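You operate a simulated robot arm through the tools that you are given. There is no shell and no other tool. Be economical: measure what you need, move in short steps, check, and stop when the job is done.

You are at the controls of a simulated robot arm. One attempt, no reset.

TASK
Swap the black pillar in pillar hole one for the medium pillar.
Fine: swing latch one clear first, stand the black pillar in the green pot, swing the latch into the new pillar's groove; leave latch two and the other pillars. Set down upright: black pillar. Where these are worked on the way, their far stop is far enough and under half their travel is too little: latch one.

The check looks at the end state, three seconds after you hand in, the way a careful person would. Anything else that was tipped, shoved, dropped, spilled or broken makes it a failure.

THE ROBOT
A 7-joint arm with a two-finger parallel gripper, fixed in place. Base frame: the origin is at the foot of the arm, x ahead of it, y to its left, z up; the work surface is at about z = 0.86. Readings come in m, degrees, newtons and seconds.
With the tool pointing down near the work surface it reaches from about 0.24 to 0.68 m from the base axis. Its first joint turns from -66.0 to 66.0 degrees. Payload 2.4 kg.
The tool frame sits at the grasp point between the pads (the TCP): z along the fingers, y along the line on which they close. The tips reach 0.03 m beyond it. The gripper opens to 0.094 m. The fingers are 0.028 m wide and 0.01 m thick; the gripper's body (0.05 by 0.096 m) begins 0.055 m behind the TCP.
Orientation is that of the tool frame in the base frame, as a unit quaternion [x, y, z, w]. With the fingers straight down and closing along the base's y, the tool's x points along the base's -x, its y along +y and its z along -z.

THE INTERFACE
- The arm moves only by the tool apply_moves. Its arguments are lists of equal length, an entry for each row: "dp": the shift along the tool's x, y, z in cm, a list of three; "dr": the turn, a rotation vector about the tool's x, y, z in degrees, a list of three; "jaw": the finger opening in cm, from 0 to 9.4. In form: {"dp": [[x, y, z], ...], "dr": [[ax, ay, az], ...], "jaw": [jaw, ...]}. A call has 1 to 10 rows; each row shifts and turns the commanded pose from where the row before left it, along the tool's axes as they then stand. Rows are played at 5 a second. More than 0.05 m and 8.6 degrees between two rows, or a gripper value outside its range, and nothing of the call is played. Where a pose cannot be reached the arm comes as near as it can. A force on the tool above 40 N (or 10 N above the force at the start of the call, whichever is more), or a blocked arm, ends the call early, and 0.2 s more pass. Each finger travels about 0.153 m/s and halts on what it meets, pressing with about 26 N; the grip force reading is that of the motor and also rises with nothing between the fingers. The clock runs only during rows and for 0.2 s after the last one: add rows that do not move to give the fingers time. The reply holds the time, the measured pose of the TCP, the force on the tool along the base axes, the opening and the grip force, in the units named above and with some noise, with the torque about the TCP (base axes, N m) and any sound that the robot's microphone picked up.
- Cameras (640 x 400 px; columns grow to the right, rows downward): "scene" is fixed at [0.0285, 0.4633, 1.4471]; the picture's right is [-0.69, -0.73, 0.00], its down [-0.42, 0.40, -0.81] and it looks along [0.59, -0.56, -0.58] (base axes); focal length 317 px, centre (320, 200). "wrist" rides on the gripper at [0.076, 0.014, -0.102] in the tool frame; the picture's right is [-0.18, 0.98, 0.00], its down [-0.75, -0.14, -0.64] and it looks along [-0.63, -0.12, 0.77] (tool axes); focal length 243 px, centre (320, 200). There is no depth. A picture from a camera that has moved, and an enlarged one, comes with that camera's place and axes in the base frame and with its lens. The place of the scene camera against the robot may be out by one fixed shift of up to 0.025 m in any direction.
- grab_frame(camera): a new picture of that camera. It takes no simulated time.
- zoom(camera, box): a new picture of the part [left, top, right, bottom] of that camera's present view, enlarged. It takes no simulated time.
- job_done(): hands the job in; it is judged then, once.

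Go step by step. Nothing tells you positions but the pictures and the camera data: compare them with the known pose of the tool, close in by small moves and look again before you grip or let go. The budget is 120 turns and 76 pictures, counting those below and the enlarged ones. Unless the task says otherwise, let go and move clear before handing in, and close with one line.

The tools are called after "Emit:" as a command line: name --argument value ..., lists and objects as JSON in quotes. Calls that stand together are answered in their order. apply_moves: Moves the arm, as the interface text tells. Its arguments: {"type":"object","properties":{"dp":{"type":"array","items":{"type":"array","items":{"type":"number"}}},"dr":{"type":"array","items":{"type":"array","items":{"type":"number"}}},"jaw":{"type":"array","items":{"type":"number"}}},"required":["dp","dr","jaw"]} The other tools are called the same way: grab_frame (camera) takes a picture; zoom (camera, box) takes an enlarged picture of a part of a camera's view; job_done () hands the job in.

At the start:

```text
time_s: 0.0
tool_pos: [0.4337, 0.0553, 1.1612]
orientation: [0.0, 1.0, -0.001, 0.001]
force: [-0.7, -0.2, 0.6]
wrist_torque: [-0.02, 0.0, 0.03]
finger_gap: 0.0939
grasp_force: 0.2
```

scene: 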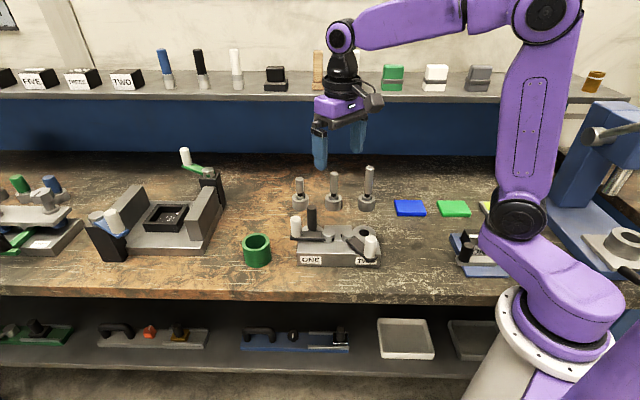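
wrist: 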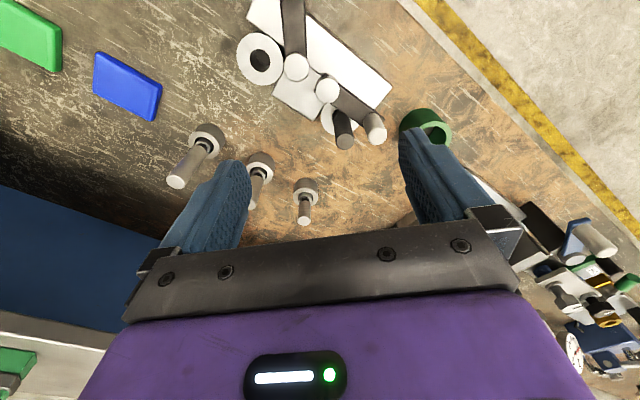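

I see a fixture with holes ONE and TWO, a green pot and three grey pillars of different heights. I'll zoom in for detail.

Emit:
zoom --camera "scene" --box '[230, 150, 400, 280]'

Emit:
zoom --camera "wrist" --box '[150, 0, 470, 240]'

```text
3.08 times, centred on (315, 215) of scene
camera zoom: at [0.0285, 0.4633, 1.4471], right [-0.69, -0.73, 0.0], down [-0.42, 0.4, -0.81], along [0.59, -0.56, -0.58], focal length 975 px, centre (335, 154)
```

zoom: 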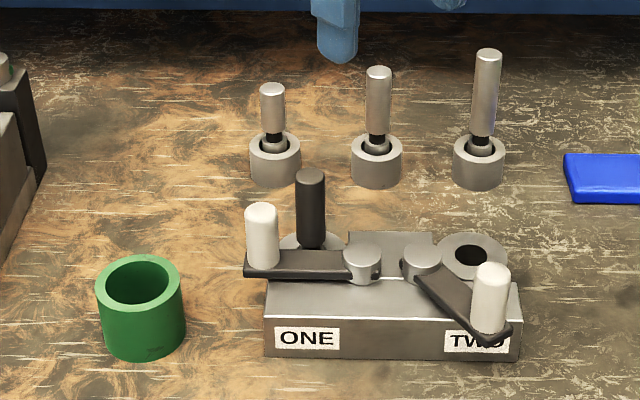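

```text
1.67 times, centred on (310, 120) of wrist
camera zoom: at [0.3576, 0.0699, 1.2619], right [0.18, 0.98, 0.0], down [0.75, -0.14, 0.64], along [0.63, -0.12, -0.77], focal length 404 px, centre (337, 333)
```

zoom: 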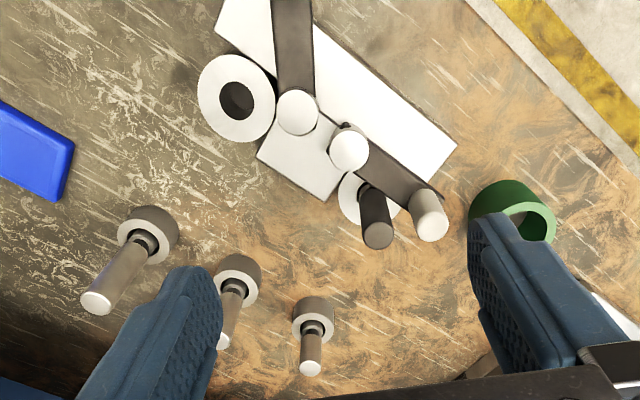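

The wrist view suggests the black pillar is near (0.50, 0.07). Next I pull the arm back so the wrist camera looks squarely at the fixture.

Emit:
apply_moves --dp '[[4, 1, 1], [4, 1, 1], [2, 1, 1], [0, 0, 0]]' --dr '[[0, 0, 0], [0, 0, 0], [0, 0, 0], [0, 0, 0]]' --jaw '[9.4, 9.4, 9.4, 9.4]'

Emit:
grab_frame --camera "wrist"

```text
time_s: 1.0
tool_pos: [0.3382, 0.0858, 1.1272]
orientation: [0.0, 1.0, 0.0, 0.001]
force: [-0.8, 0.5, 0.2]
wrist_torque: [0.01, 0.01, -0.01]
finger_gap: 0.0942
grasp_force: 0.2
```

```text
71 pictures are left
camera wrist: at [0.261, 0.1003, 1.2291], right [0.18, 0.98, 0.0], down [0.75, -0.14, 0.64], along [0.63, -0.12, -0.77], focal length 243 px, centre (320, 200)
```

wrist: 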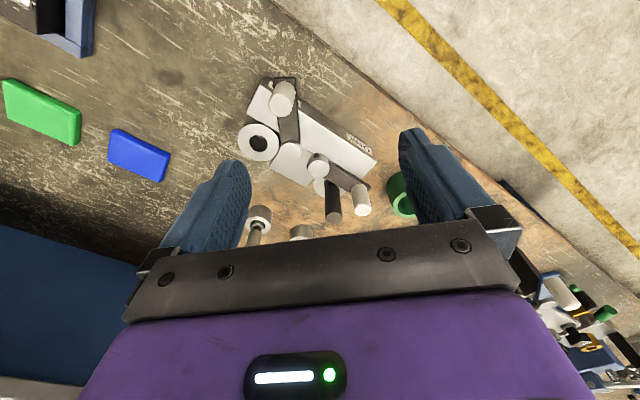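

Emit:
zoom --camera "wrist" --box '[225, 60, 425, 240]'

```text
2.22 times, centred on (325, 150) of wrist
camera zoom: at [0.261, 0.1003, 1.2291], right [0.18, 0.98, 0.0], down [0.75, -0.14, 0.64], along [0.63, -0.12, -0.77], focal length 539 px, centre (309, 311)
```

zoom: 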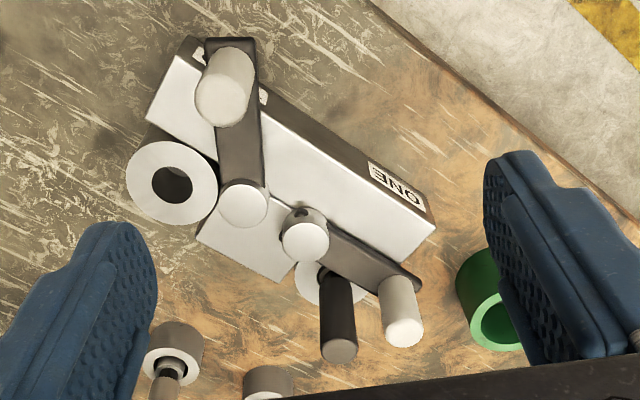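

I triangulate the latch one knob at about (0.510, 0.116, top z 0.964), its pivot at about (0.454, 0.061) and the black pillar's top at about (0.501, 0.074, 0.979). I'll hover above the knob with the jaws turned across the latch arm.

Emit:
apply_moves --dp '[[-4.3, 0.75, 1.4], [-4.3, 0.75, 1.4], [-4.3, 0.75, 1.4], [-4.24, 0.75, 1.4], [0, 0, 0], [0, 0, 0], [0, 0, 0], [0, 0, 0], [0, 0, 0], [0, 0, 0]]' --dr '[[0, 0, 0], [0, 0, 0], [0, 0, 0], [0, 0, 0], [0, 0, -7.5], [0, 0, -7.5], [0, 0, -7.5], [0, 0, -7.5], [0, 0, -7.5], [0, 0, -7.5]]' --jaw '[9.4, 9.4, 9.4, 9.4, 9, 8, 7, 6, 5.5, 5.5]'

Emit:
grab_frame --camera "wrist"

Emit:
zoom --camera "scene" --box '[230, 150, 400, 280]'

```text
time_s: 3.2
tool_pos: [0.5061, 0.1155, 1.073]
orientation: [-0.384, 0.923, 0.0, 0.0]
force: [-0.7, 0.2, 0.5]
wrist_torque: [-0.01, -0.01, -0.02]
finger_gap: 0.055
grasp_force: 0.0
```

```text
69 pictures are left
camera wrist: at [0.4418, 0.0719, 1.1754], right [-0.57, 0.82, 0.0], down [0.63, 0.43, 0.64], along [0.53, 0.36, -0.77], focal length 243 px, centre (320, 200)
```

wrist: 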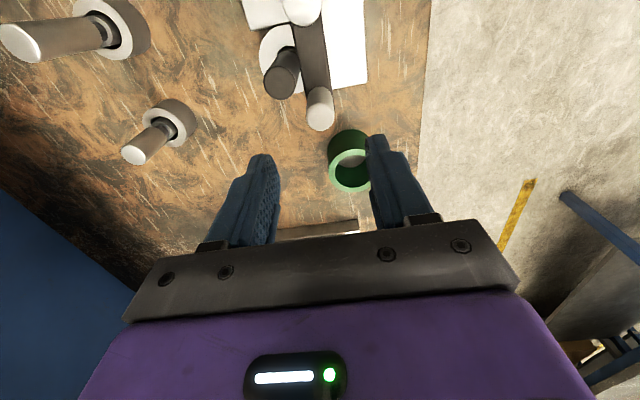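

```text
3.08 times, centred on (315, 215) of scene
camera zoom: at [0.0285, 0.4633, 1.4471], right [-0.69, -0.73, 0.0], down [-0.42, 0.4, -0.81], along [0.59, -0.56, -0.58], focal length 975 px, centre (335, 154)
```

zoom: 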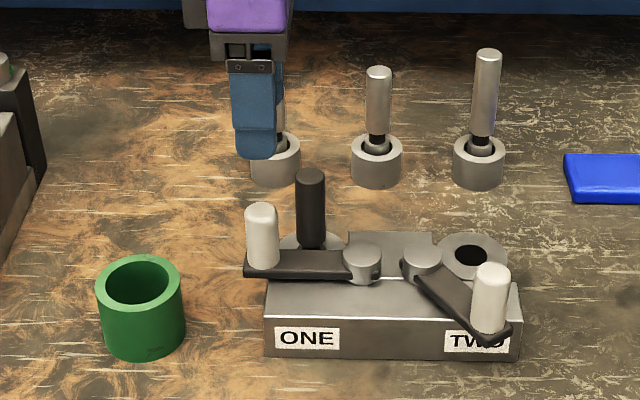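

The knob agrees with my estimate at about (0.506, 0.116). I descend around it and check.

Emit:
apply_moves --dp '[[0, 0, 3], [0, 0, 3], [0, 0, 3], [0, 0, 2.6], [0, 0, 0]]' --dr '[[0, 0, 0], [0, 0, 0], [0, 0, 0], [0, 0, 0], [0, 0, 0]]' --jaw '[5.5, 5.5, 5.5, 5.5, 5.5]'

Emit:
zoom --camera "scene" --box '[230, 150, 400, 280]'

Emit:
grab_frame --camera "wrist"

```text
time_s: 4.4
tool_pos: [0.5051, 0.114, 0.9578]
orientation: [-0.383, 0.924, -0.001, 0.0]
force: [-0.1, 0.7, -1.0]
wrist_torque: [0.01, -0.02, 0.01]
finger_gap: 0.0552
grasp_force: 0.0
```

```text
3.08 times, centred on (315, 215) of scene
camera zoom: at [0.0285, 0.4633, 1.4471], right [-0.69, -0.73, 0.0], down [-0.42, 0.4, -0.81], along [0.59, -0.56, -0.58], focal length 975 px, centre (335, 154)
```

zoom: 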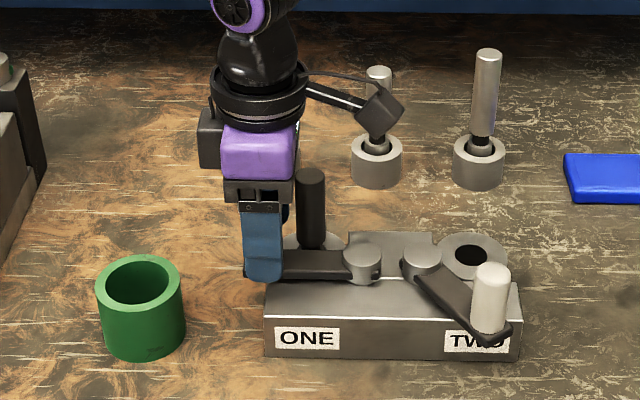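

```text
66 pictures are left
camera wrist: at [0.4418, 0.0708, 1.0589], right [-0.56, 0.83, 0.0], down [0.63, 0.43, 0.64], along [0.53, 0.36, -0.77], focal length 243 px, centre (320, 200)
```

wrist: 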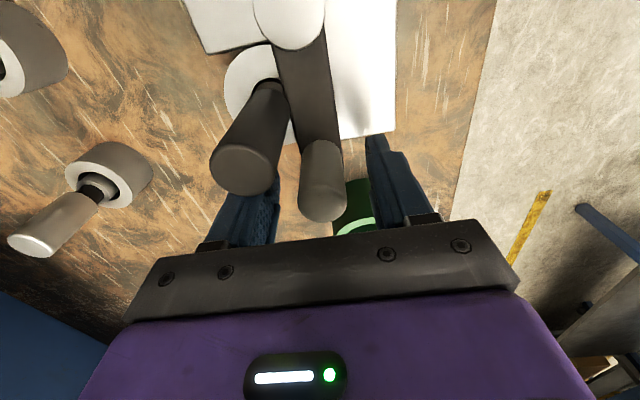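

The knob sits between the fingers. I narrow the jaws to a loose cage and swing along the arc about the pivot.

Emit:
apply_moves --dp '[[0, 0, 0], [0, 0, 0], [0.065, 0.998, 0], [0.065, 0.998, 0], [0.065, 0.998, 0], [0.065, 0.998, 0], [0, 0, 0]]' --dr '[[0, 0, 0], [0, 0, 0], [0, 0, -7.5], [0, 0, -7.5], [0, 0, -7.5], [0, 0, -7.5], [0, 0, 0]]' --jaw '[3.2, 3.2, 3.2, 3.2, 3.2, 3.2, 3.2]'

Emit:
zoom --camera "scene" --box '[230, 150, 400, 280]'

```text
time_s: 6.0
tool_pos: [0.4725, 0.1356, 0.958]
orientation: [-0.61, 0.793, 0.001, 0.0]
force: [2.3, -1.4, -0.4]
wrist_torque: [-0.02, -0.08, -0.02]
finger_gap: 0.0333
grasp_force: 1.5
```

```text
3.08 times, centred on (315, 215) of scene
camera zoom: at [0.0286, 0.4633, 1.4471], right [-0.69, -0.73, 0.0], down [-0.42, 0.4, -0.81], along [0.59, -0.56, -0.58], focal length 975 px, centre (335, 154)
```

zoom: 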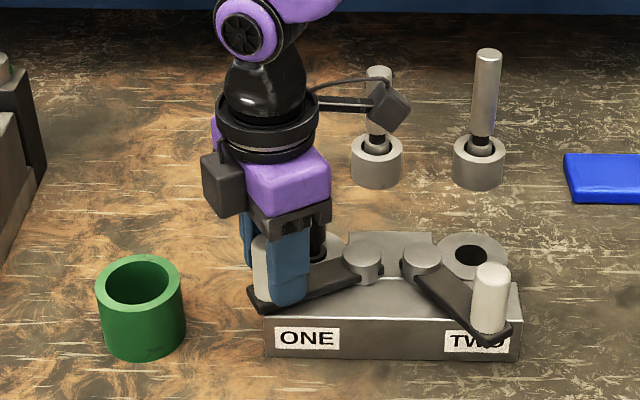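

The latch is moving freely, about 28° so far. I continue the arc.

Emit:
apply_moves --dp '[[0.065, 0.998, 0], [0.065, 0.998, 0], [0.065, 0.998, 0], [0.065, 0.998, 0], [0, 0, 0]]' --dr '[[0, 0, -7.5], [0, 0, -7.5], [0, 0, -7.5], [0, 0, -7.5], [0, 0, 0]]' --jaw '[3.2, 3.2, 3.2, 3.2, 3.2]'

Emit:
zoom --camera "scene" --box '[230, 150, 400, 280]'

```text
time_s: 7.2
tool_pos: [0.4336, 0.1361, 0.9592]
orientation: [0.794, -0.608, 0.0, -0.002]
force: [12.5, 0.7, 2.0]
wrist_torque: [0.05, 0.02, -0.03]
finger_gap: 0.0384
grasp_force: 6.0
```

```text
3.08 times, centred on (315, 215) of scene
camera zoom: at [0.0288, 0.4633, 1.4471], right [-0.69, -0.73, 0.0], down [-0.42, 0.4, -0.81], along [0.59, -0.56, -0.58], focal length 975 px, centre (335, 154)
```

zoom: 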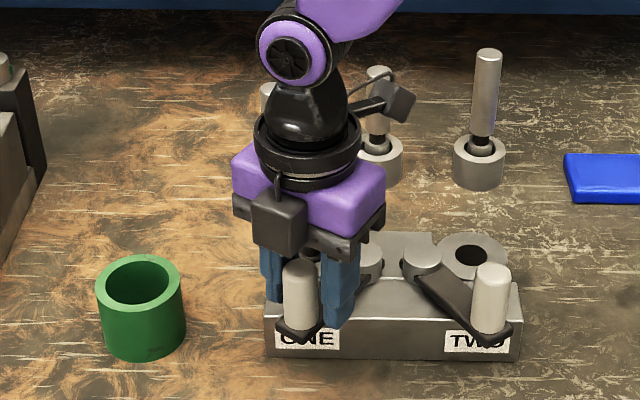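

Force and spread jaws show latch one is on its far stop. I ease back, open, rise, and turn the jaws back.

Emit:
apply_moves --dp '[[0, -0.4, 0], [0, 0, 0], [0, 0, -4], [0, 0, -4], [0, 0, -4], [0, 0, 0]]' --dr '[[0, 0, 0], [0, 0, 0], [0, 0, 0], [0, 0, 0], [0, 0, 0], [0, 0, 0]]' --jaw '[4.5, 5.5, 5.5, 5.5, 5.5, 5.5]'

Emit:
apply_moves --dp '[[0, 0, 0], [0, 0, 0], [0, 0, 0], [0, 0, 0], [0, 0, 0], [0, 0, 0], [0, 0, 0], [0, 0, 0], [0, 0, 0]]' --dr '[[0, 0, 7.5], [0, 0, 7.5], [0, 0, 7.5], [0, 0, 7.5], [0, 0, 7.5], [0, 0, 7.5], [0, 0, 7.5], [0, 0, 7.5], [0, 0, 0]]' --jaw '[5.5, 5.5, 5.5, 5.5, 5.5, 5.5, 5.5, 5.5, 5.5]'

Emit:
zoom --camera "scene" --box '[230, 150, 400, 280]'

Emit:
grab_frame --camera "wrist"

```text
time_s: 8.6
tool_pos: [0.4358, 0.1394, 1.0794]
orientation: [0.793, -0.609, 0.001, -0.001]
force: [0.8, -0.5, -0.9]
wrist_torque: [-0.03, -0.02, 0.04]
finger_gap: 0.0549
grasp_force: 0.0
```

```text
time_s: 10.6
tool_pos: [0.4347, 0.1375, 1.078]
orientation: [-0.382, 0.924, 0.0, 0.0]
force: [-0.5, -0.3, -0.3]
wrist_torque: [0.02, 0.02, -0.01]
finger_gap: 0.0549
grasp_force: 0.1
```

```text
3.08 times, centred on (315, 215) of scene
camera zoom: at [0.0285, 0.4633, 1.4471], right [-0.69, -0.73, 0.0], down [-0.42, 0.4, -0.81], along [0.59, -0.56, -0.58], focal length 975 px, centre (335, 154)
```

zoom: 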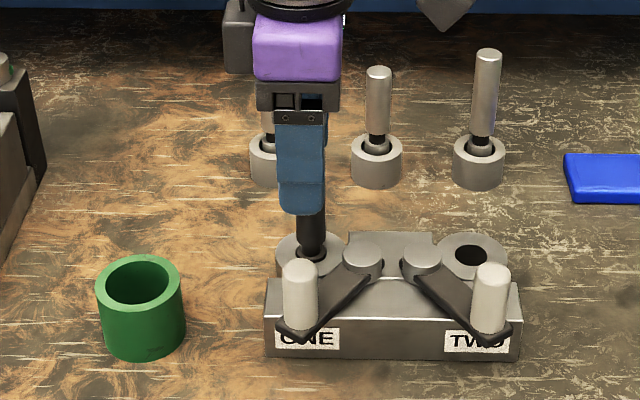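

```text
62 pictures are left
camera wrist: at [0.3709, 0.093, 1.1796], right [-0.56, 0.83, 0.0], down [0.63, 0.43, 0.64], along [0.53, 0.36, -0.77], focal length 243 px, centre (320, 200)
```

wrist: 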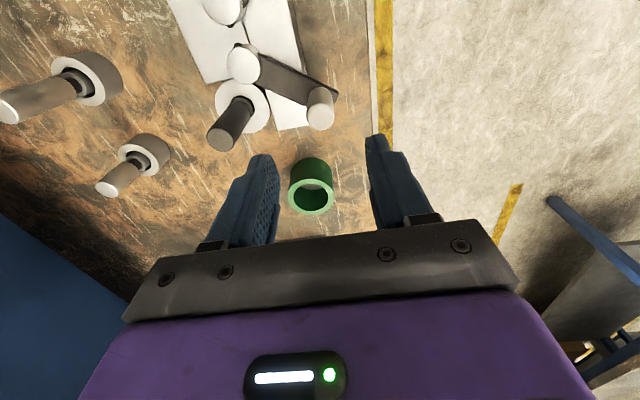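

Latch one now mirrors latch two, swung clear. The black pillar's axis is at about (0.500, 0.0745); I go above it.

Emit:
apply_moves --dp '[[-0.06, -3, 0], [-0.05, -3, 0], [-0.05, -3.07, 0], [0, 0, 4], [0, 0, 0]]' --dr '[[0, 0, 0], [0, 0, 0], [0, 0, 0], [0, 0, 0], [0, 0, 0]]' --jaw '[5.5, 5.5, 5.5, 5.5, 5.5]'

Emit:
grab_frame --camera "wrist"

```text
time_s: 11.8
tool_pos: [0.4994, 0.0756, 1.0399]
orientation: [-0.383, 0.924, -0.001, 0.0]
force: [-0.5, 0.5, -0.3]
wrist_torque: [-0.01, -0.03, -0.02]
finger_gap: 0.0551
grasp_force: 0.1
```

```text
61 pictures are left
camera wrist: at [0.4354, 0.0323, 1.1403], right [-0.57, 0.82, 0.0], down [0.63, 0.43, 0.64], along [0.53, 0.36, -0.77], focal length 243 px, centre (320, 200)
```

wrist: 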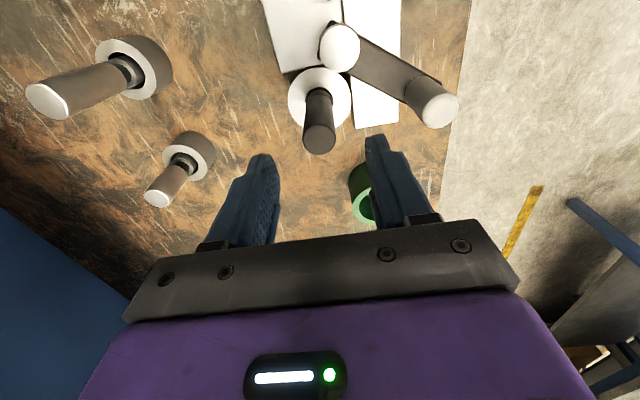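

The pillar is directly under the TCP. I descend and close on it.

Emit:
apply_moves --dp '[[0, 0, 3], [0, 0, 3], [0, 0, 2.5], [0, 0, 0], [0, 0, 0], [0, 0, 0]]' --dr '[[0, 0, 0], [0, 0, 0], [0, 0, 0], [0, 0, 0], [0, 0, 0], [0, 0, 0]]' --jaw '[5.5, 5.5, 5.5, 5.5, 3, 1]'

Emit:
grab_frame --camera "wrist"

```text
time_s: 13.2
tool_pos: [0.4987, 0.0715, 0.9546]
orientation: [-0.383, 0.924, 0.001, 0.0]
force: [-1.6, 1.2, 0.0]
wrist_torque: [0.1, 0.13, 0.0]
finger_gap: 0.0238
grasp_force: 26.2
```

```text
60 pictures are left
camera wrist: at [0.4351, 0.0286, 1.0558], right [-0.56, 0.83, 0.0], down [0.63, 0.43, 0.64], along [0.53, 0.36, -0.77], focal length 243 px, centre (320, 200)
```

wrist: 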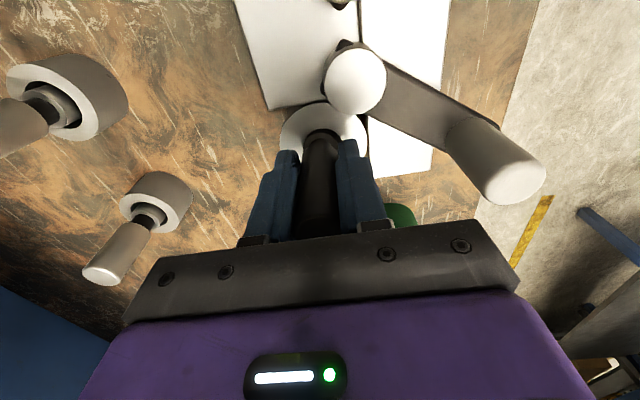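

It is gripped, 24 mm wide. I lift straight up.

Emit:
apply_moves --dp '[[0, 0, -1], [0, 0, -1.5], [0, 0, -2], [0, 0, -2], [0, 0, -2], [0, 0, -2], [0, 0, 0]]' --dr '[[0, 0, 0], [0, 0, 0], [0, 0, 0], [0, 0, 0], [0, 0, 0], [0, 0, 0], [0, 0, 0]]' --jaw '[1, 1, 1, 1, 1, 1, 1]'

Emit:
grab_frame --camera "wrist"

Emit:
zoom --camera "scene" --box '[230, 150, 400, 280]'

```text
time_s: 14.8
tool_pos: [0.5, 0.0743, 1.0573]
orientation: [-0.382, 0.924, 0.0, 0.001]
force: [-0.3, 1.2, -4.0]
wrist_torque: [-0.01, -0.01, -0.01]
finger_gap: 0.0236
grasp_force: 26.2
```

```text
59 pictures are left
camera wrist: at [0.4364, 0.0307, 1.1584], right [-0.56, 0.83, 0.0], down [0.63, 0.43, 0.64], along [0.53, 0.36, -0.77], focal length 243 px, centre (320, 200)
```

wrist: 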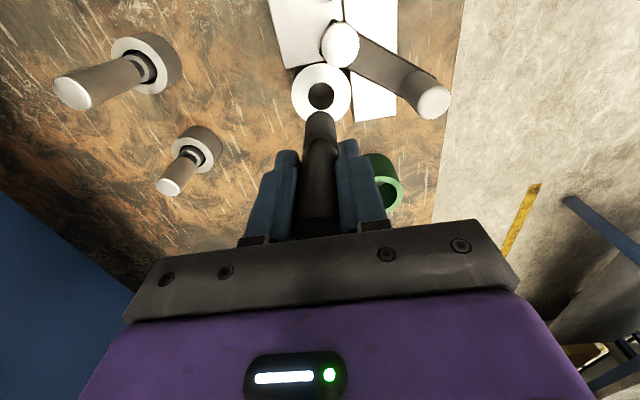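

```text
3.08 times, centred on (315, 215) of scene
camera zoom: at [0.0286, 0.4633, 1.4471], right [-0.69, -0.73, 0.0], down [-0.42, 0.4, -0.81], along [0.59, -0.56, -0.58], focal length 975 px, centre (335, 154)
```

zoom: 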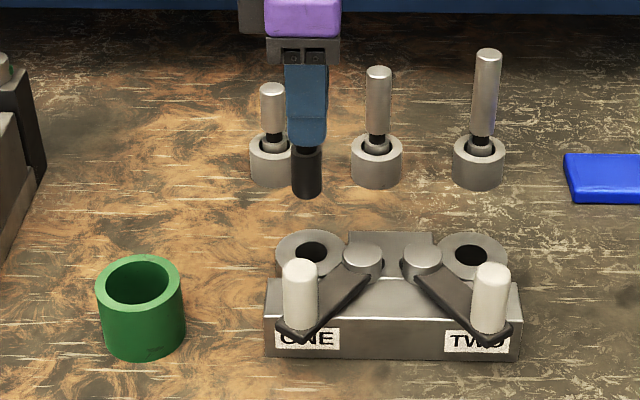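

The pillar is out; its bottom hangs about 9 cm under the TCP. The pot is near (0.556, 0.201) with its rim around 0.915, so I move partway and look again.

Emit:
apply_moves --dp '[[0, 0, -2], [-3.3, 1.2, 0], [-3.3, 1.2, 0], [0, 0, 0]]' --dr '[[0, 0, 0], [0, 0, 0], [0, 0, 0], [0, 0, 0]]' --jaw '[1, 1, 1, 1]'

Emit:
grab_frame --camera "wrist"

Emit:
zoom --camera "scene" --box '[210, 150, 380, 280]'

```text
time_s: 15.8
tool_pos: [0.5311, 0.137, 1.0779]
orientation: [-0.383, 0.924, 0.0, 0.0]
force: [-0.5, 0.9, -4.7]
wrist_torque: [-0.03, 0.02, 0.0]
finger_gap: 0.0236
grasp_force: 26.5
```

```text
57 pictures are left
camera wrist: at [0.4664, 0.0924, 1.1788], right [-0.56, 0.83, 0.0], down [0.63, 0.43, 0.64], along [0.53, 0.36, -0.77], focal length 243 px, centre (320, 200)
```

wrist: 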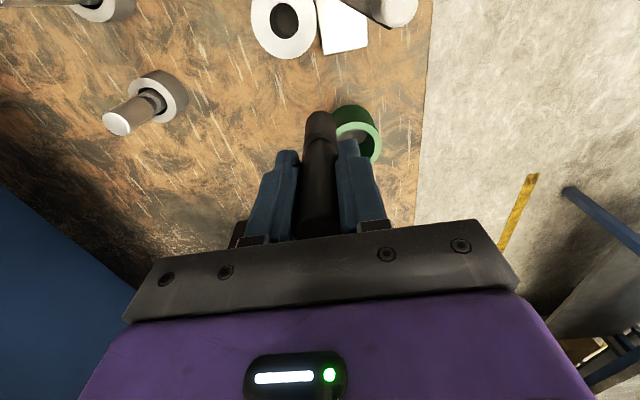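

```text
3.08 times, centred on (295, 215) of scene
camera zoom: at [0.0286, 0.4634, 1.4471], right [-0.69, -0.73, 0.0], down [-0.42, 0.4, -0.81], along [0.59, -0.56, -0.58], focal length 975 px, centre (397, 154)
```

zoom: 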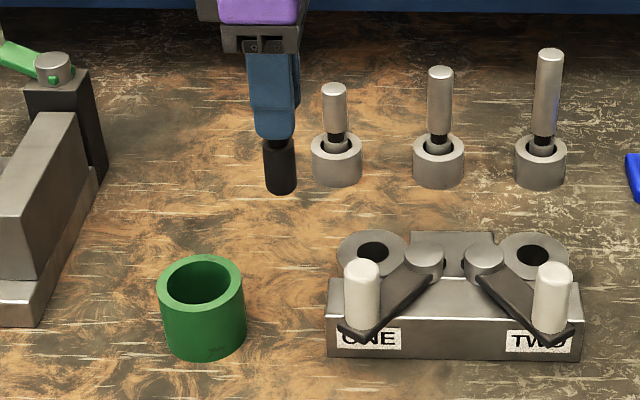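

The wrist view again puts the pot at about (0.555, 0.200). I move over it.

Emit:
apply_moves --dp '[[-3.1, 1.35, 0], [-3.05, 1.35, 0], [0, 0, 0], [0, 0, 0]]' --dr '[[0, 0, 0], [0, 0, 0], [0, 0, 0], [0, 0, 0]]' --jaw '[1, 1, 1, 1]'

Emit:
grab_frame --camera "wrist"

Emit:
zoom --camera "scene" --box '[210, 150, 380, 280]'

```text
time_s: 16.8
tool_pos: [0.555, 0.2012, 1.0788]
orientation: [-0.383, 0.924, 0.0, 0.0]
force: [0.5, -0.1, -5.5]
wrist_torque: [-0.02, 0.0, 0.02]
finger_gap: 0.0236
grasp_force: 25.9
```

```text
55 pictures are left
camera wrist: at [0.4901, 0.1569, 1.1799], right [-0.56, 0.83, 0.0], down [0.63, 0.43, 0.64], along [0.53, 0.36, -0.77], focal length 243 px, centre (320, 200)
```

wrist: 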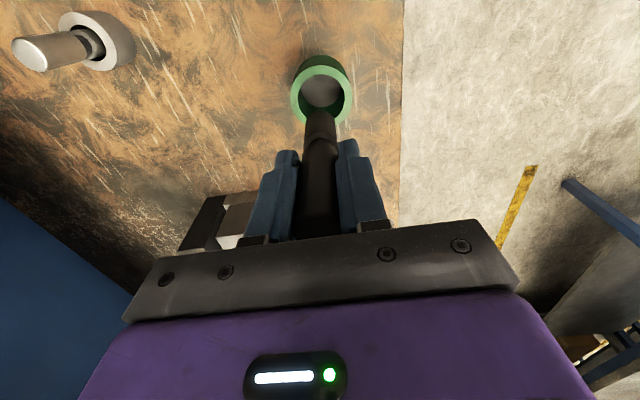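

```text
3.08 times, centred on (295, 215) of scene
camera zoom: at [0.0286, 0.4634, 1.4471], right [-0.69, -0.73, 0.0], down [-0.42, 0.4, -0.81], along [0.59, -0.56, -0.58], focal length 975 px, centre (397, 154)
```

zoom: 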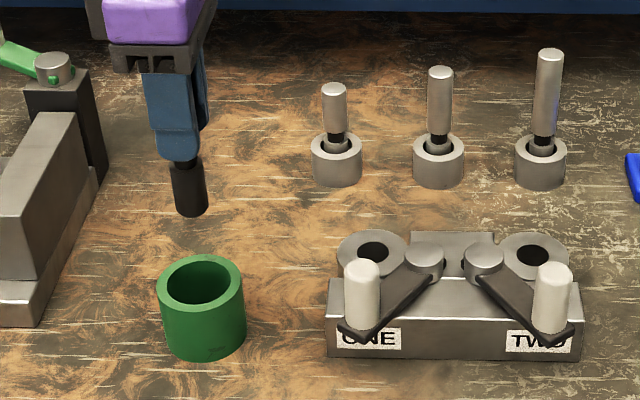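

The pot rim's centre measures (0.555, 0.202), right under the pillar. I lower until near the floor.

Emit:
apply_moves --dp '[[0, 0, 2.5], [0, 0, 2.5], [0, 0, 2.5], [0, 0, 2], [0, 0, 1], [0, 0, 0]]' --dr '[[0, 0, 0], [0, 0, 0], [0, 0, 0], [0, 0, 0], [0, 0, 0], [0, 0, 0]]' --jaw '[1, 1, 1, 1, 1, 1]'

Emit:
zoom --camera "scene" --box '[210, 150, 380, 280]'

```text
time_s: 18.2
tool_pos: [0.5544, 0.2006, 0.9741]
orientation: [-0.383, 0.924, 0.0, 0.0]
force: [0.6, 0.5, -3.8]
wrist_torque: [-0.01, 0.02, 0.0]
finger_gap: 0.0236
grasp_force: 26.1
```

```text
3.08 times, centred on (295, 215) of scene
camera zoom: at [0.0286, 0.4634, 1.4471], right [-0.69, -0.73, 0.0], down [-0.42, 0.4, -0.81], along [0.59, -0.56, -0.58], focal length 975 px, centre (397, 154)
```

zoom: 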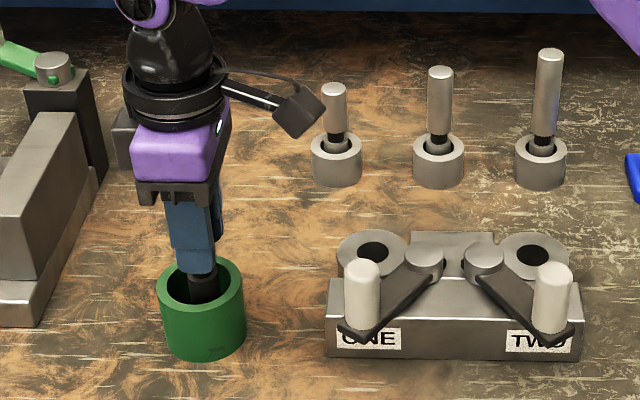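

Centered in the pot. I lower by small steps, watching force.

Emit:
apply_moves --dp '[[0, 0, 0.5], [0, 0, 0.3], [0, 0, 0]]' --dr '[[0, 0, 0], [0, 0, 0], [0, 0, 0]]' --jaw '[1, 1, 1]'

Emit:
apply_moves --dp '[[0, 0, 0.3], [0, 0, 0]]' --dr '[[0, 0, 0], [0, 0, 0]]' --jaw '[1, 1]'

Emit:
apply_moves --dp '[[0, 0, 0.3], [0, 0, 0]]' --dr '[[0, 0, 0], [0, 0, 0]]' --jaw '[1, 1]'

```text
time_s: 19.0
tool_pos: [0.5545, 0.1997, 0.9657]
orientation: [-0.383, 0.924, 0.0, 0.0]
force: [0.1, -0.3, -4.7]
wrist_torque: [-0.02, -0.04, 0.01]
finger_gap: 0.0234
grasp_force: 26.0
```

```text
time_s: 19.6
tool_pos: [0.5535, 0.1989, 0.9638]
orientation: [-0.383, 0.924, 0.0, -0.001]
force: [0.2, 1.2, -4.4]
wrist_torque: [-0.03, -0.01, -0.01]
finger_gap: 0.0234
grasp_force: 26.0
```

```text
time_s: 20.2
tool_pos: [0.5546, 0.2001, 0.9593]
orientation: [-0.383, 0.924, 0.0, 0.0]
force: [-0.3, -0.5, -3.0]
wrist_torque: [-0.04, 0.0, 0.01]
finger_gap: 0.0236
grasp_force: 26.0
```

Still hanging. I continue.

Emit:
apply_moves --dp '[[0, 0, 0.2], [0, 0, 0]]' --dr '[[0, 0, 0], [0, 0, 0]]' --jaw '[1, 1]'

Emit:
apply_moves --dp '[[0, 0, 0.2], [0, 0, 0]]' --dr '[[0, 0, 0], [0, 0, 0]]' --jaw '[1, 1]'

Emit:
zoom --camera "scene" --box '[230, 200, 300, 255]'

```text
time_s: 20.8
tool_pos: [0.5517, 0.1989, 0.9584]
orientation: [-0.383, 0.924, 0.0, 0.0]
force: [0.7, -0.6, -4.4]
wrist_torque: [-0.01, -0.05, 0.02]
finger_gap: 0.0235
grasp_force: 26.3
```

```text
time_s: 21.4
tool_pos: [0.5532, 0.1994, 0.957]
orientation: [-0.383, 0.924, 0.0, 0.0]
force: [0.8, -0.8, -4.5]
wrist_torque: [-0.01, 0.0, -0.03]
finger_gap: 0.0238
grasp_force: 26.1
```

```text
7.27 times, centred on (265, 228) of scene
camera zoom: at [0.0286, 0.4634, 1.4471], right [-0.69, -0.73, 0.0], down [-0.42, 0.4, -0.81], along [0.59, -0.56, -0.58], focal length 2305 px, centre (720, 0)
```

zoom: 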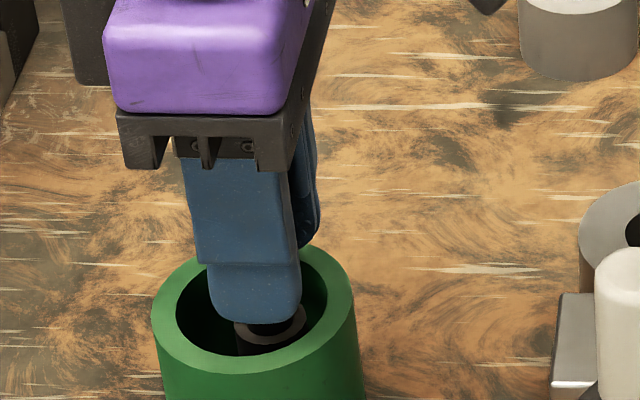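

Clear of the rim so far, no floor contact yet. A few more small steps.

Emit:
apply_moves --dp '[[0, 0, 0.2], [0, 0, 0]]' --dr '[[0, 0, 0], [0, 0, 0]]' --jaw '[1, 1]'

Emit:
apply_moves --dp '[[0, 0, 0.2], [0, 0, 0]]' --dr '[[0, 0, 0], [0, 0, 0]]' --jaw '[1, 1]'

```text
time_s: 22.0
tool_pos: [0.5546, 0.1999, 0.9558]
orientation: [-0.382, 0.924, 0.0, 0.001]
force: [-3.9, 1.0, 21.2]
wrist_torque: [0.2, 0.43, 0.03]
finger_gap: 0.0239
grasp_force: 26.0
```

```text
time_s: 22.6
tool_pos: [0.5537, 0.1983, 0.9537]
orientation: [-0.383, 0.924, 0.0, 0.001]
force: [-2.2, 3.1, 23.4]
wrist_torque: [0.32, 0.22, -0.03]
finger_gap: 0.0238
grasp_force: 26.4
```

The pillar stands on the pot floor. I relieve the pressure, open gently and rise.

Emit:
apply_moves --dp '[[0, 0, -0.2], [0, 0, 0], [0, 0, 0], [0, 0, 0], [0, 0, 0]]' --dr '[[0, 0, 0], [0, 0, 0], [0, 0, 0], [0, 0, 0], [0, 0, 0]]' --jaw '[1, 2.4, 2.8, 3.6, 4.4]'

Emit:
zoom --camera "scene" --box '[230, 200, 300, 255]'

Emit:
grab_frame --camera "wrist"

```text
time_s: 23.8
tool_pos: [0.5541, 0.1994, 0.9542]
orientation: [-0.383, 0.924, 0.0, -0.001]
force: [1.1, 0.1, 0.4]
wrist_torque: [0.02, 0.0, 0.0]
finger_gap: 0.044
grasp_force: 0.0
```

```text
7.27 times, centred on (265, 228) of scene
camera zoom: at [0.0285, 0.4633, 1.4471], right [-0.69, -0.73, 0.0], down [-0.42, 0.4, -0.81], along [0.59, -0.56, -0.58], focal length 2305 px, centre (720, 0)
```

zoom: 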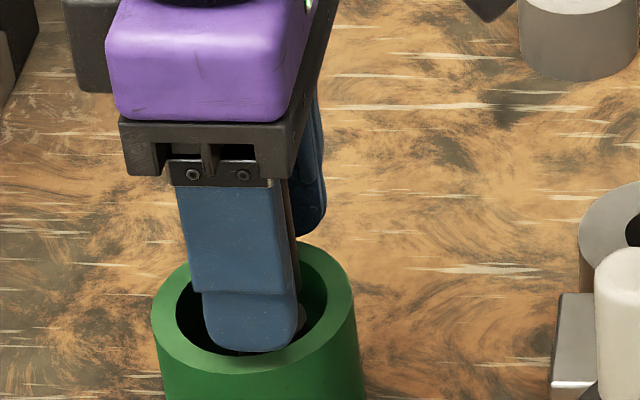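

```text
50 pictures are left
camera wrist: at [0.49, 0.1555, 1.0552], right [-0.56, 0.83, 0.0], down [0.63, 0.43, 0.64], along [0.53, 0.36, -0.77], focal length 243 px, centre (320, 200)
```

wrist: 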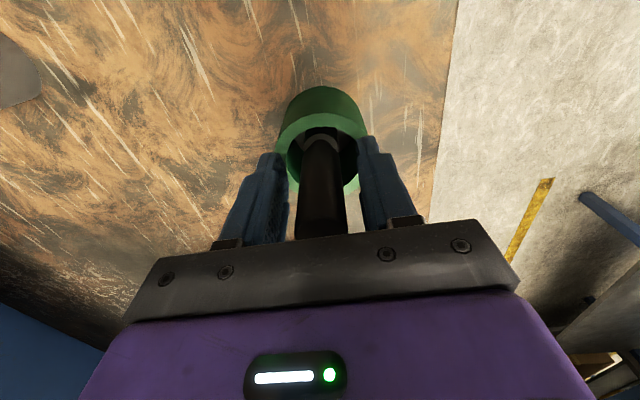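

The pillar stands free. I rise straight up and then head for the medium pillar near (0.55, -0.07), taking a look on the way.

Emit:
apply_moves --dp '[[0, 0, -2], [0, 0, -4], [0, 0, -4], [0, 0, -4], [0, 0, 0]]' --dr '[[0, 0, 0], [0, 0, 0], [0, 0, 0], [0, 0, 0], [0, 0, 0]]' --jaw '[4.4, 4.4, 5.5, 5.5, 5.5]'

Emit:
zoom --camera "scene" --box '[210, 150, 380, 280]'

Emit:
grab_frame --camera "wrist"

```text
time_s: 25.0
tool_pos: [0.5531, 0.1985, 1.0919]
orientation: [-0.383, 0.924, 0.0, 0.0]
force: [0.8, -0.1, 0.3]
wrist_torque: [-0.02, 0.01, -0.03]
finger_gap: 0.055
grasp_force: 0.1
```

```text
3.08 times, centred on (295, 215) of scene
camera zoom: at [0.0285, 0.4633, 1.4471], right [-0.69, -0.73, 0.0], down [-0.42, 0.4, -0.81], along [0.59, -0.56, -0.58], focal length 975 px, centre (397, 154)
```

zoom: 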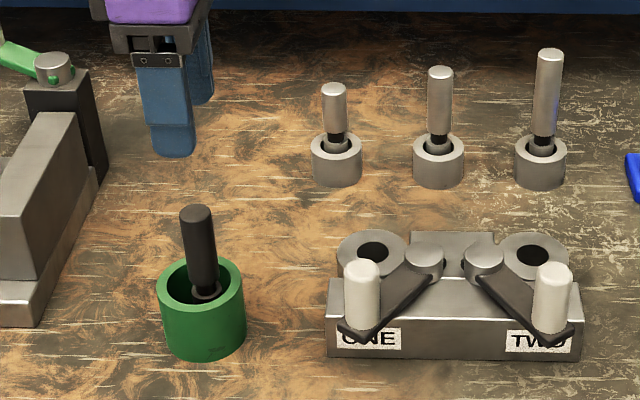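

```text
48 pictures are left
camera wrist: at [0.489, 0.1548, 1.1933], right [-0.56, 0.83, 0.0], down [0.63, 0.43, 0.64], along [0.53, 0.36, -0.77], focal length 243 px, centre (320, 200)
```

wrist: 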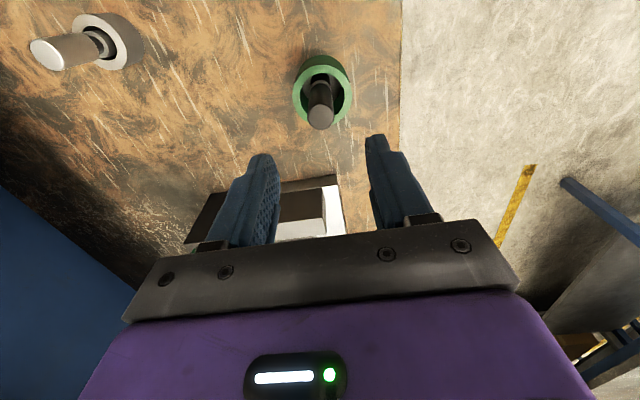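

The black pillar stands upright in the pot. I move toward the stands and take a measuring picture.

Emit:
apply_moves --dp '[[3, -3, 0], [3, -3, 0], [3, -3, 0], [3, -3, 0], [0, 0, 0]]' --dr '[[0, 0, 0], [0, 0, 0], [0, 0, 0], [0, 0, 0], [0, 0, 0]]' --jaw '[5.5, 5.5, 5.5, 5.5, 5.5]'

Emit:
grab_frame --camera "wrist"

```text
time_s: 26.2
tool_pos: [0.5568, 0.0287, 1.0943]
orientation: [-0.383, 0.924, 0.0, 0.0]
force: [0.7, 0.4, -0.2]
wrist_torque: [-0.01, -0.01, 0.0]
finger_gap: 0.0549
grasp_force: 0.0
```

```text
47 pictures are left
camera wrist: at [0.493, -0.0153, 1.1955], right [-0.57, 0.82, 0.0], down [0.63, 0.43, 0.64], along [0.53, 0.36, -0.77], focal length 243 px, centre (320, 200)
```

wrist: 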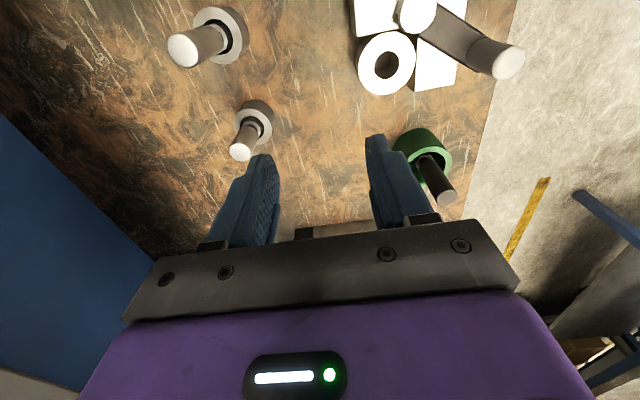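

The medium pillar measures about (0.577, -0.082) with its top near 0.985. I turn the jaws back to base y, which keeps the camera away from the tall pillar, and hover over it.

Emit:
apply_moves --dp '[[0, 0, 0], [0, 0, 0], [0, 0, 0], [0, 0, 0], [0, 0, 0], [0, 0, 0], [-0.6, -3.7, 0], [-0.7, -3.7, 0], [-0.7, -3.7, 0], [0, 0, 0]]' --dr '[[0, 0, 7.5], [0, 0, 7.5], [0, 0, 7.5], [0, 0, 7.5], [0, 0, 7.5], [0, 0, 7.5], [0, 0, 0], [0, 0, 0], [0, 0, 0], [0, 0, 0]]' --jaw '[5.5, 5.5, 5.5, 5.5, 5.5, 5.5, 5.5, 5.5, 5.5, 5.5]'

Emit:
grab_frame --camera "wrist"

Emit:
zoom --camera "scene" --box '[230, 150, 400, 280]'

```text
time_s: 28.4
tool_pos: [0.5732, -0.0807, 1.0966]
orientation: [-0.001, 1.0, 0.0, 0.001]
force: [0.3, 0.3, -0.1]
wrist_torque: [0.01, 0.0, 0.04]
finger_gap: 0.0549
grasp_force: 0.1
```

```text
46 pictures are left
camera wrist: at [0.4965, -0.0663, 1.1977], right [0.18, 0.98, 0.0], down [0.75, -0.14, 0.64], along [0.63, -0.12, -0.77], focal length 243 px, centre (320, 200)
```

wrist: 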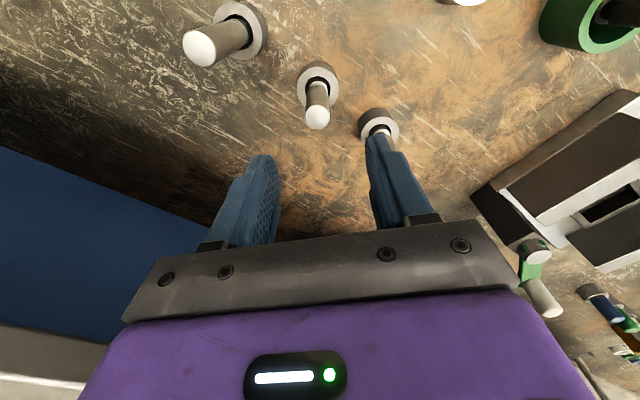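

```text
3.08 times, centred on (315, 215) of scene
camera zoom: at [0.0286, 0.4633, 1.4471], right [-0.69, -0.73, 0.0], down [-0.42, 0.4, -0.81], along [0.59, -0.56, -0.58], focal length 975 px, centre (335, 154)
```

zoom: 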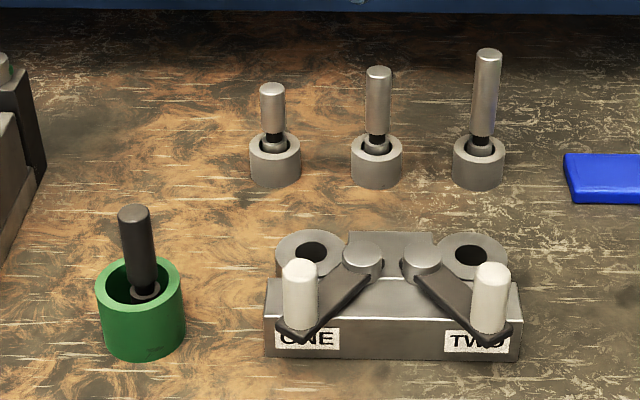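

Two views triangulate the medium pillar's top to about (0.581, -0.086, 0.975). I zoom to refine it.

Emit:
zoom --camera "wrist" --box '[260, 40, 380, 140]'

```text
4.00 times, centred on (320, 90) of wrist
camera zoom: at [0.4965, -0.0663, 1.1977], right [0.18, 0.98, 0.0], down [0.75, -0.14, 0.64], along [0.63, -0.12, -0.77], focal length 970 px, centre (320, 640)
```

zoom: 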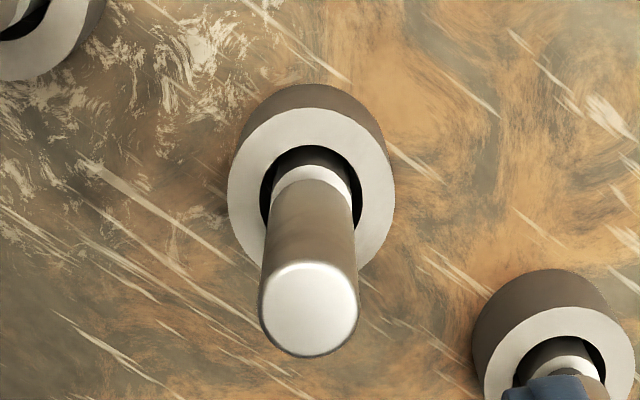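

Pillar axis is at about (0.578, -0.085). I shift and descend part way, then check.

Emit:
apply_moves --dp '[[-0.48, -0.43, 0], [0, 0, 3], [0, 0, 3], [0, 0, 0]]' --dr '[[0, 0, 0], [0, 0, 0], [0, 0, 0], [0, 0, 0]]' --jaw '[5.5, 5.5, 5.5, 5.5]'

Emit:
grab_frame --camera "wrist"

```text
time_s: 29.4
tool_pos: [0.5766, -0.0846, 1.0346]
orientation: [0.001, 1.0, 0.0, 0.0]
force: [-0.2, -0.4, 0.2]
wrist_torque: [-0.03, 0.05, -0.01]
finger_gap: 0.0551
grasp_force: 0.0
```

```text
43 pictures are left
camera wrist: at [0.5009, -0.0708, 1.1364], right [0.18, 0.98, 0.0], down [0.75, -0.14, 0.64], along [0.63, -0.12, -0.77], focal length 243 px, centre (320, 200)
```

wrist: 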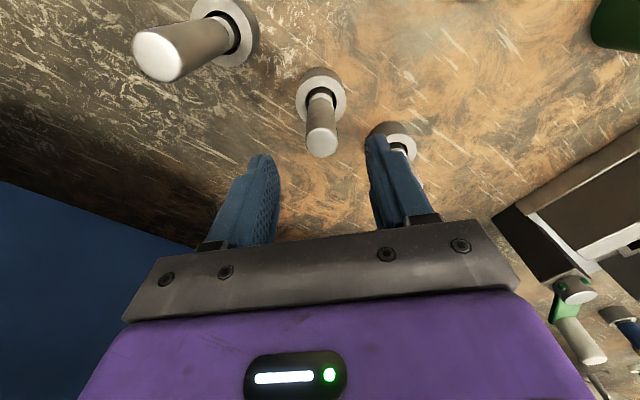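

Aligned. I descend and grip.

Emit:
apply_moves --dp '[[0, 0, 3], [0, 0, 3], [0, 0, 1.2], [0, 0, 0], [0, 0, 0], [0, 0, 0]]' --dr '[[0, 0, 0], [0, 0, 0], [0, 0, 0], [0, 0, 0], [0, 0, 0], [0, 0, 0]]' --jaw '[5.5, 5.5, 5.5, 5.5, 3, 1]'

Emit:
zoom --camera "scene" --box '[230, 150, 400, 280]'

```text
time_s: 30.8
tool_pos: [0.5776, -0.0857, 0.9622]
orientation: [0.0, 1.0, 0.0, 0.001]
force: [-0.5, 0.2, -0.6]
wrist_torque: [-0.15, -0.02, -0.02]
finger_gap: 0.0233
grasp_force: 26.1
```

```text
3.08 times, centred on (315, 215) of scene
camera zoom: at [0.0285, 0.4633, 1.4471], right [-0.69, -0.73, 0.0], down [-0.42, 0.4, -0.81], along [0.59, -0.56, -0.58], focal length 975 px, centre (335, 154)
```

zoom: 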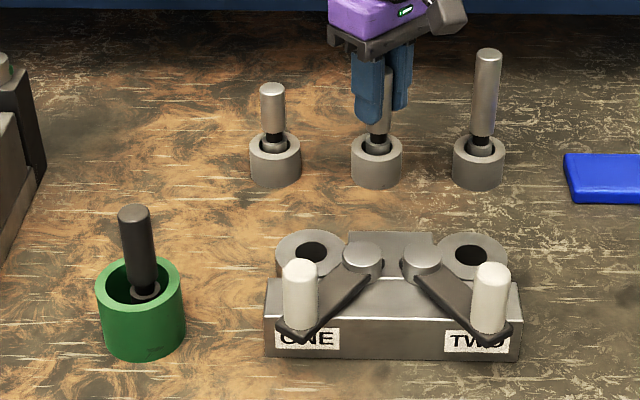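

Gripped at 23 mm. I lift it straight out of its stand.

Emit:
apply_moves --dp '[[0, 0, -1], [0, 0, -2], [0, 0, -2], [0, 0, -2.5], [0, 0, -2.5], [0, 0, -2], [0, 0, 0]]' --dr '[[0, 0, 0], [0, 0, 0], [0, 0, 0], [0, 0, 0], [0, 0, 0], [0, 0, 0], [0, 0, 0]]' --jaw '[1, 1, 1, 1, 1, 1, 1]'

Emit:
zoom --camera "scene" --box '[230, 110, 400, 240]'

```text
time_s: 32.4
tool_pos: [0.5776, -0.0863, 1.0813]
orientation: [0.0, 1.0, 0.0, 0.0]
force: [-0.1, 0.2, -3.7]
wrist_torque: [0.05, 0.01, -0.01]
finger_gap: 0.0235
grasp_force: 25.7
```

```text
3.08 times, centred on (315, 175) of scene
camera zoom: at [0.0286, 0.4633, 1.4471], right [-0.69, -0.73, 0.0], down [-0.42, 0.4, -0.81], along [0.59, -0.56, -0.58], focal length 975 px, centre (335, 277)
```

zoom: 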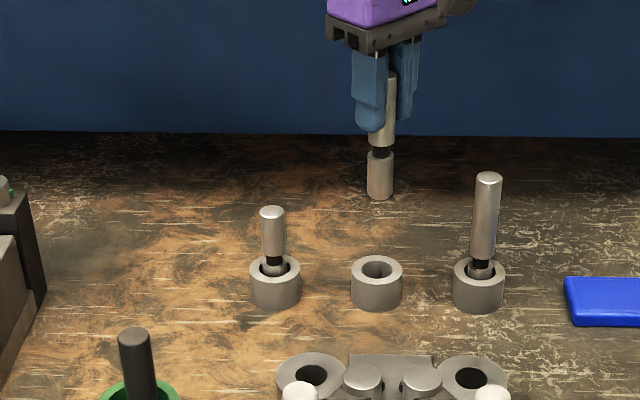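

The medium pillar hangs freely with the stand left in place. I carry it above hole one.

Emit:
apply_moves --dp '[[1.95, 4, 0], [1.95, 4, 0], [1.95, 4, 0], [1.95, 4, 0], [0, 0, 0], [0, 0, 0]]' --dr '[[0, 0, 0], [0, 0, 0], [0, 0, 0], [0, 0, 0], [0, 0, 0], [0, 0, 0]]' --jaw '[1, 1, 1, 1, 1, 1]'

Emit:
grab_frame --camera "wrist"

Emit:
zoom --camera "scene" --box '[270, 170, 370, 250]'

```text
time_s: 33.8
tool_pos: [0.5027, 0.0747, 1.0812]
orientation: [0.0, 1.0, 0.0, 0.0]
force: [-0.2, 0.4, -3.1]
wrist_torque: [0.06, -0.01, -0.02]
finger_gap: 0.0237
grasp_force: 26.3
```

```text
40 pictures are left
camera wrist: at [0.4266, 0.09, 1.1814], right [0.18, 0.98, 0.0], down [0.75, -0.14, 0.64], along [0.63, -0.12, -0.77], focal length 243 px, centre (320, 200)
```

wrist: 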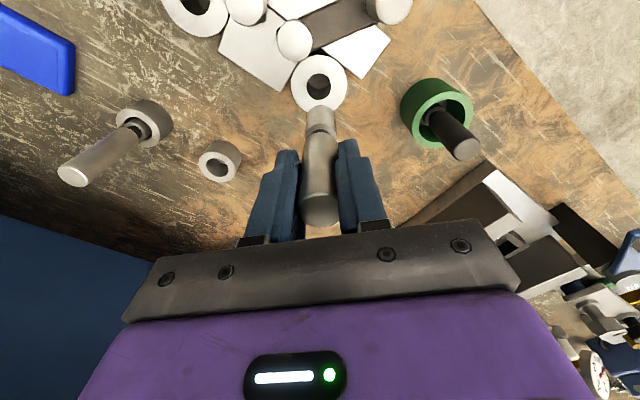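

```text
5.00 times, centred on (320, 210) of scene
camera zoom: at [0.0286, 0.4634, 1.4471], right [-0.69, -0.73, 0.0], down [-0.42, 0.4, -0.81], along [0.59, -0.56, -0.58], focal length 1585 px, centre (320, 150)
```

zoom: 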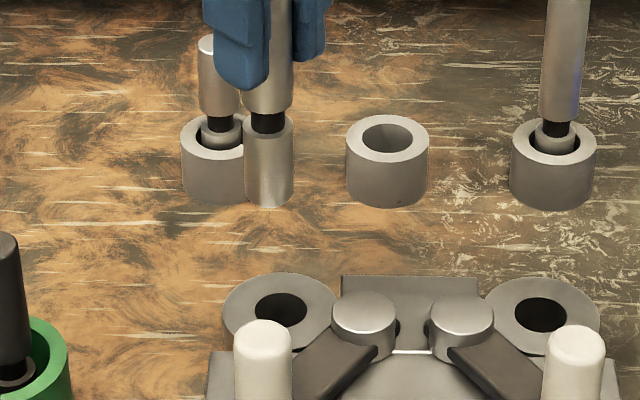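

I zoom the wrist view to compare the foot to the hole.

Emit:
zoom --camera "wrist" --box '[265, 50, 375, 140]'

```text
4.44 times, centred on (320, 95) of wrist
camera zoom: at [0.4266, 0.09, 1.1814], right [0.18, 0.98, 0.0], down [0.75, -0.14, 0.64], along [0.63, -0.12, -0.77], focal length 1078 px, centre (320, 667)
```

zoom: 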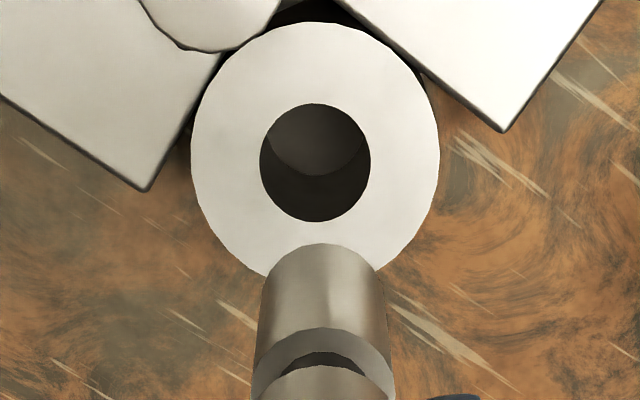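

The pillar looks about 2–3 mm off the hole. I correct by (-2.5, -2.5) mm and lower to just above the ring.

Emit:
apply_moves --dp '[[0.25, -0.25, 0], [0, 0, 3], [0, 0, 3], [0, 0, 0], [0, 0, 0]]' --dr '[[0, 0, 0], [0, 0, 0], [0, 0, 0], [0, 0, 0], [0, 0, 0]]' --jaw '[1, 1, 1, 1, 1]'

Emit:
zoom --camera "wrist" --box '[265, 60, 375, 150]'

Emit:
zoom --camera "scene" --box '[270, 180, 350, 244]'

```text
time_s: 35.0
tool_pos: [0.5007, 0.0734, 1.0208]
orientation: [0.0, 1.0, 0.0, -0.001]
force: [0.2, 0.1, -3.7]
wrist_torque: [0.04, 0.03, 0.0]
finger_gap: 0.0236
grasp_force: 26.2
```

```text
4.44 times, centred on (320, 105) of wrist
camera zoom: at [0.4244, 0.088, 1.1224], right [0.18, 0.98, 0.0], down [0.75, -0.14, 0.64], along [0.63, -0.12, -0.77], focal length 1078 px, centre (320, 622)
```

zoom: 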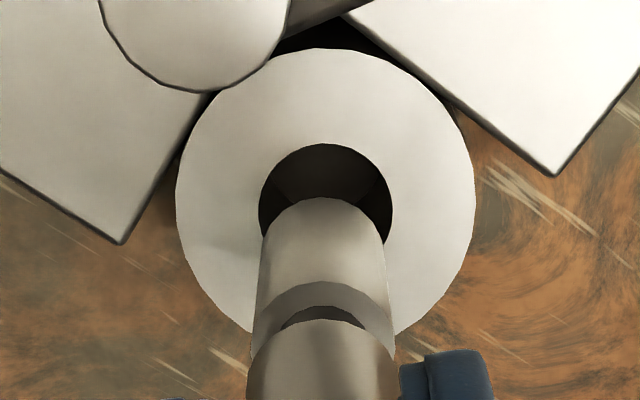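

```text
6.25 times, centred on (310, 212) of scene
camera zoom: at [0.0286, 0.4633, 1.4471], right [-0.69, -0.73, 0.0], down [-0.42, 0.4, -0.81], along [0.59, -0.56, -0.58], focal length 1981 px, centre (382, 125)
```

zoom: 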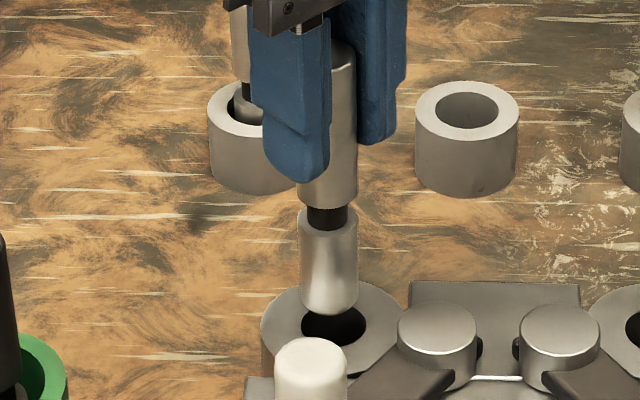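

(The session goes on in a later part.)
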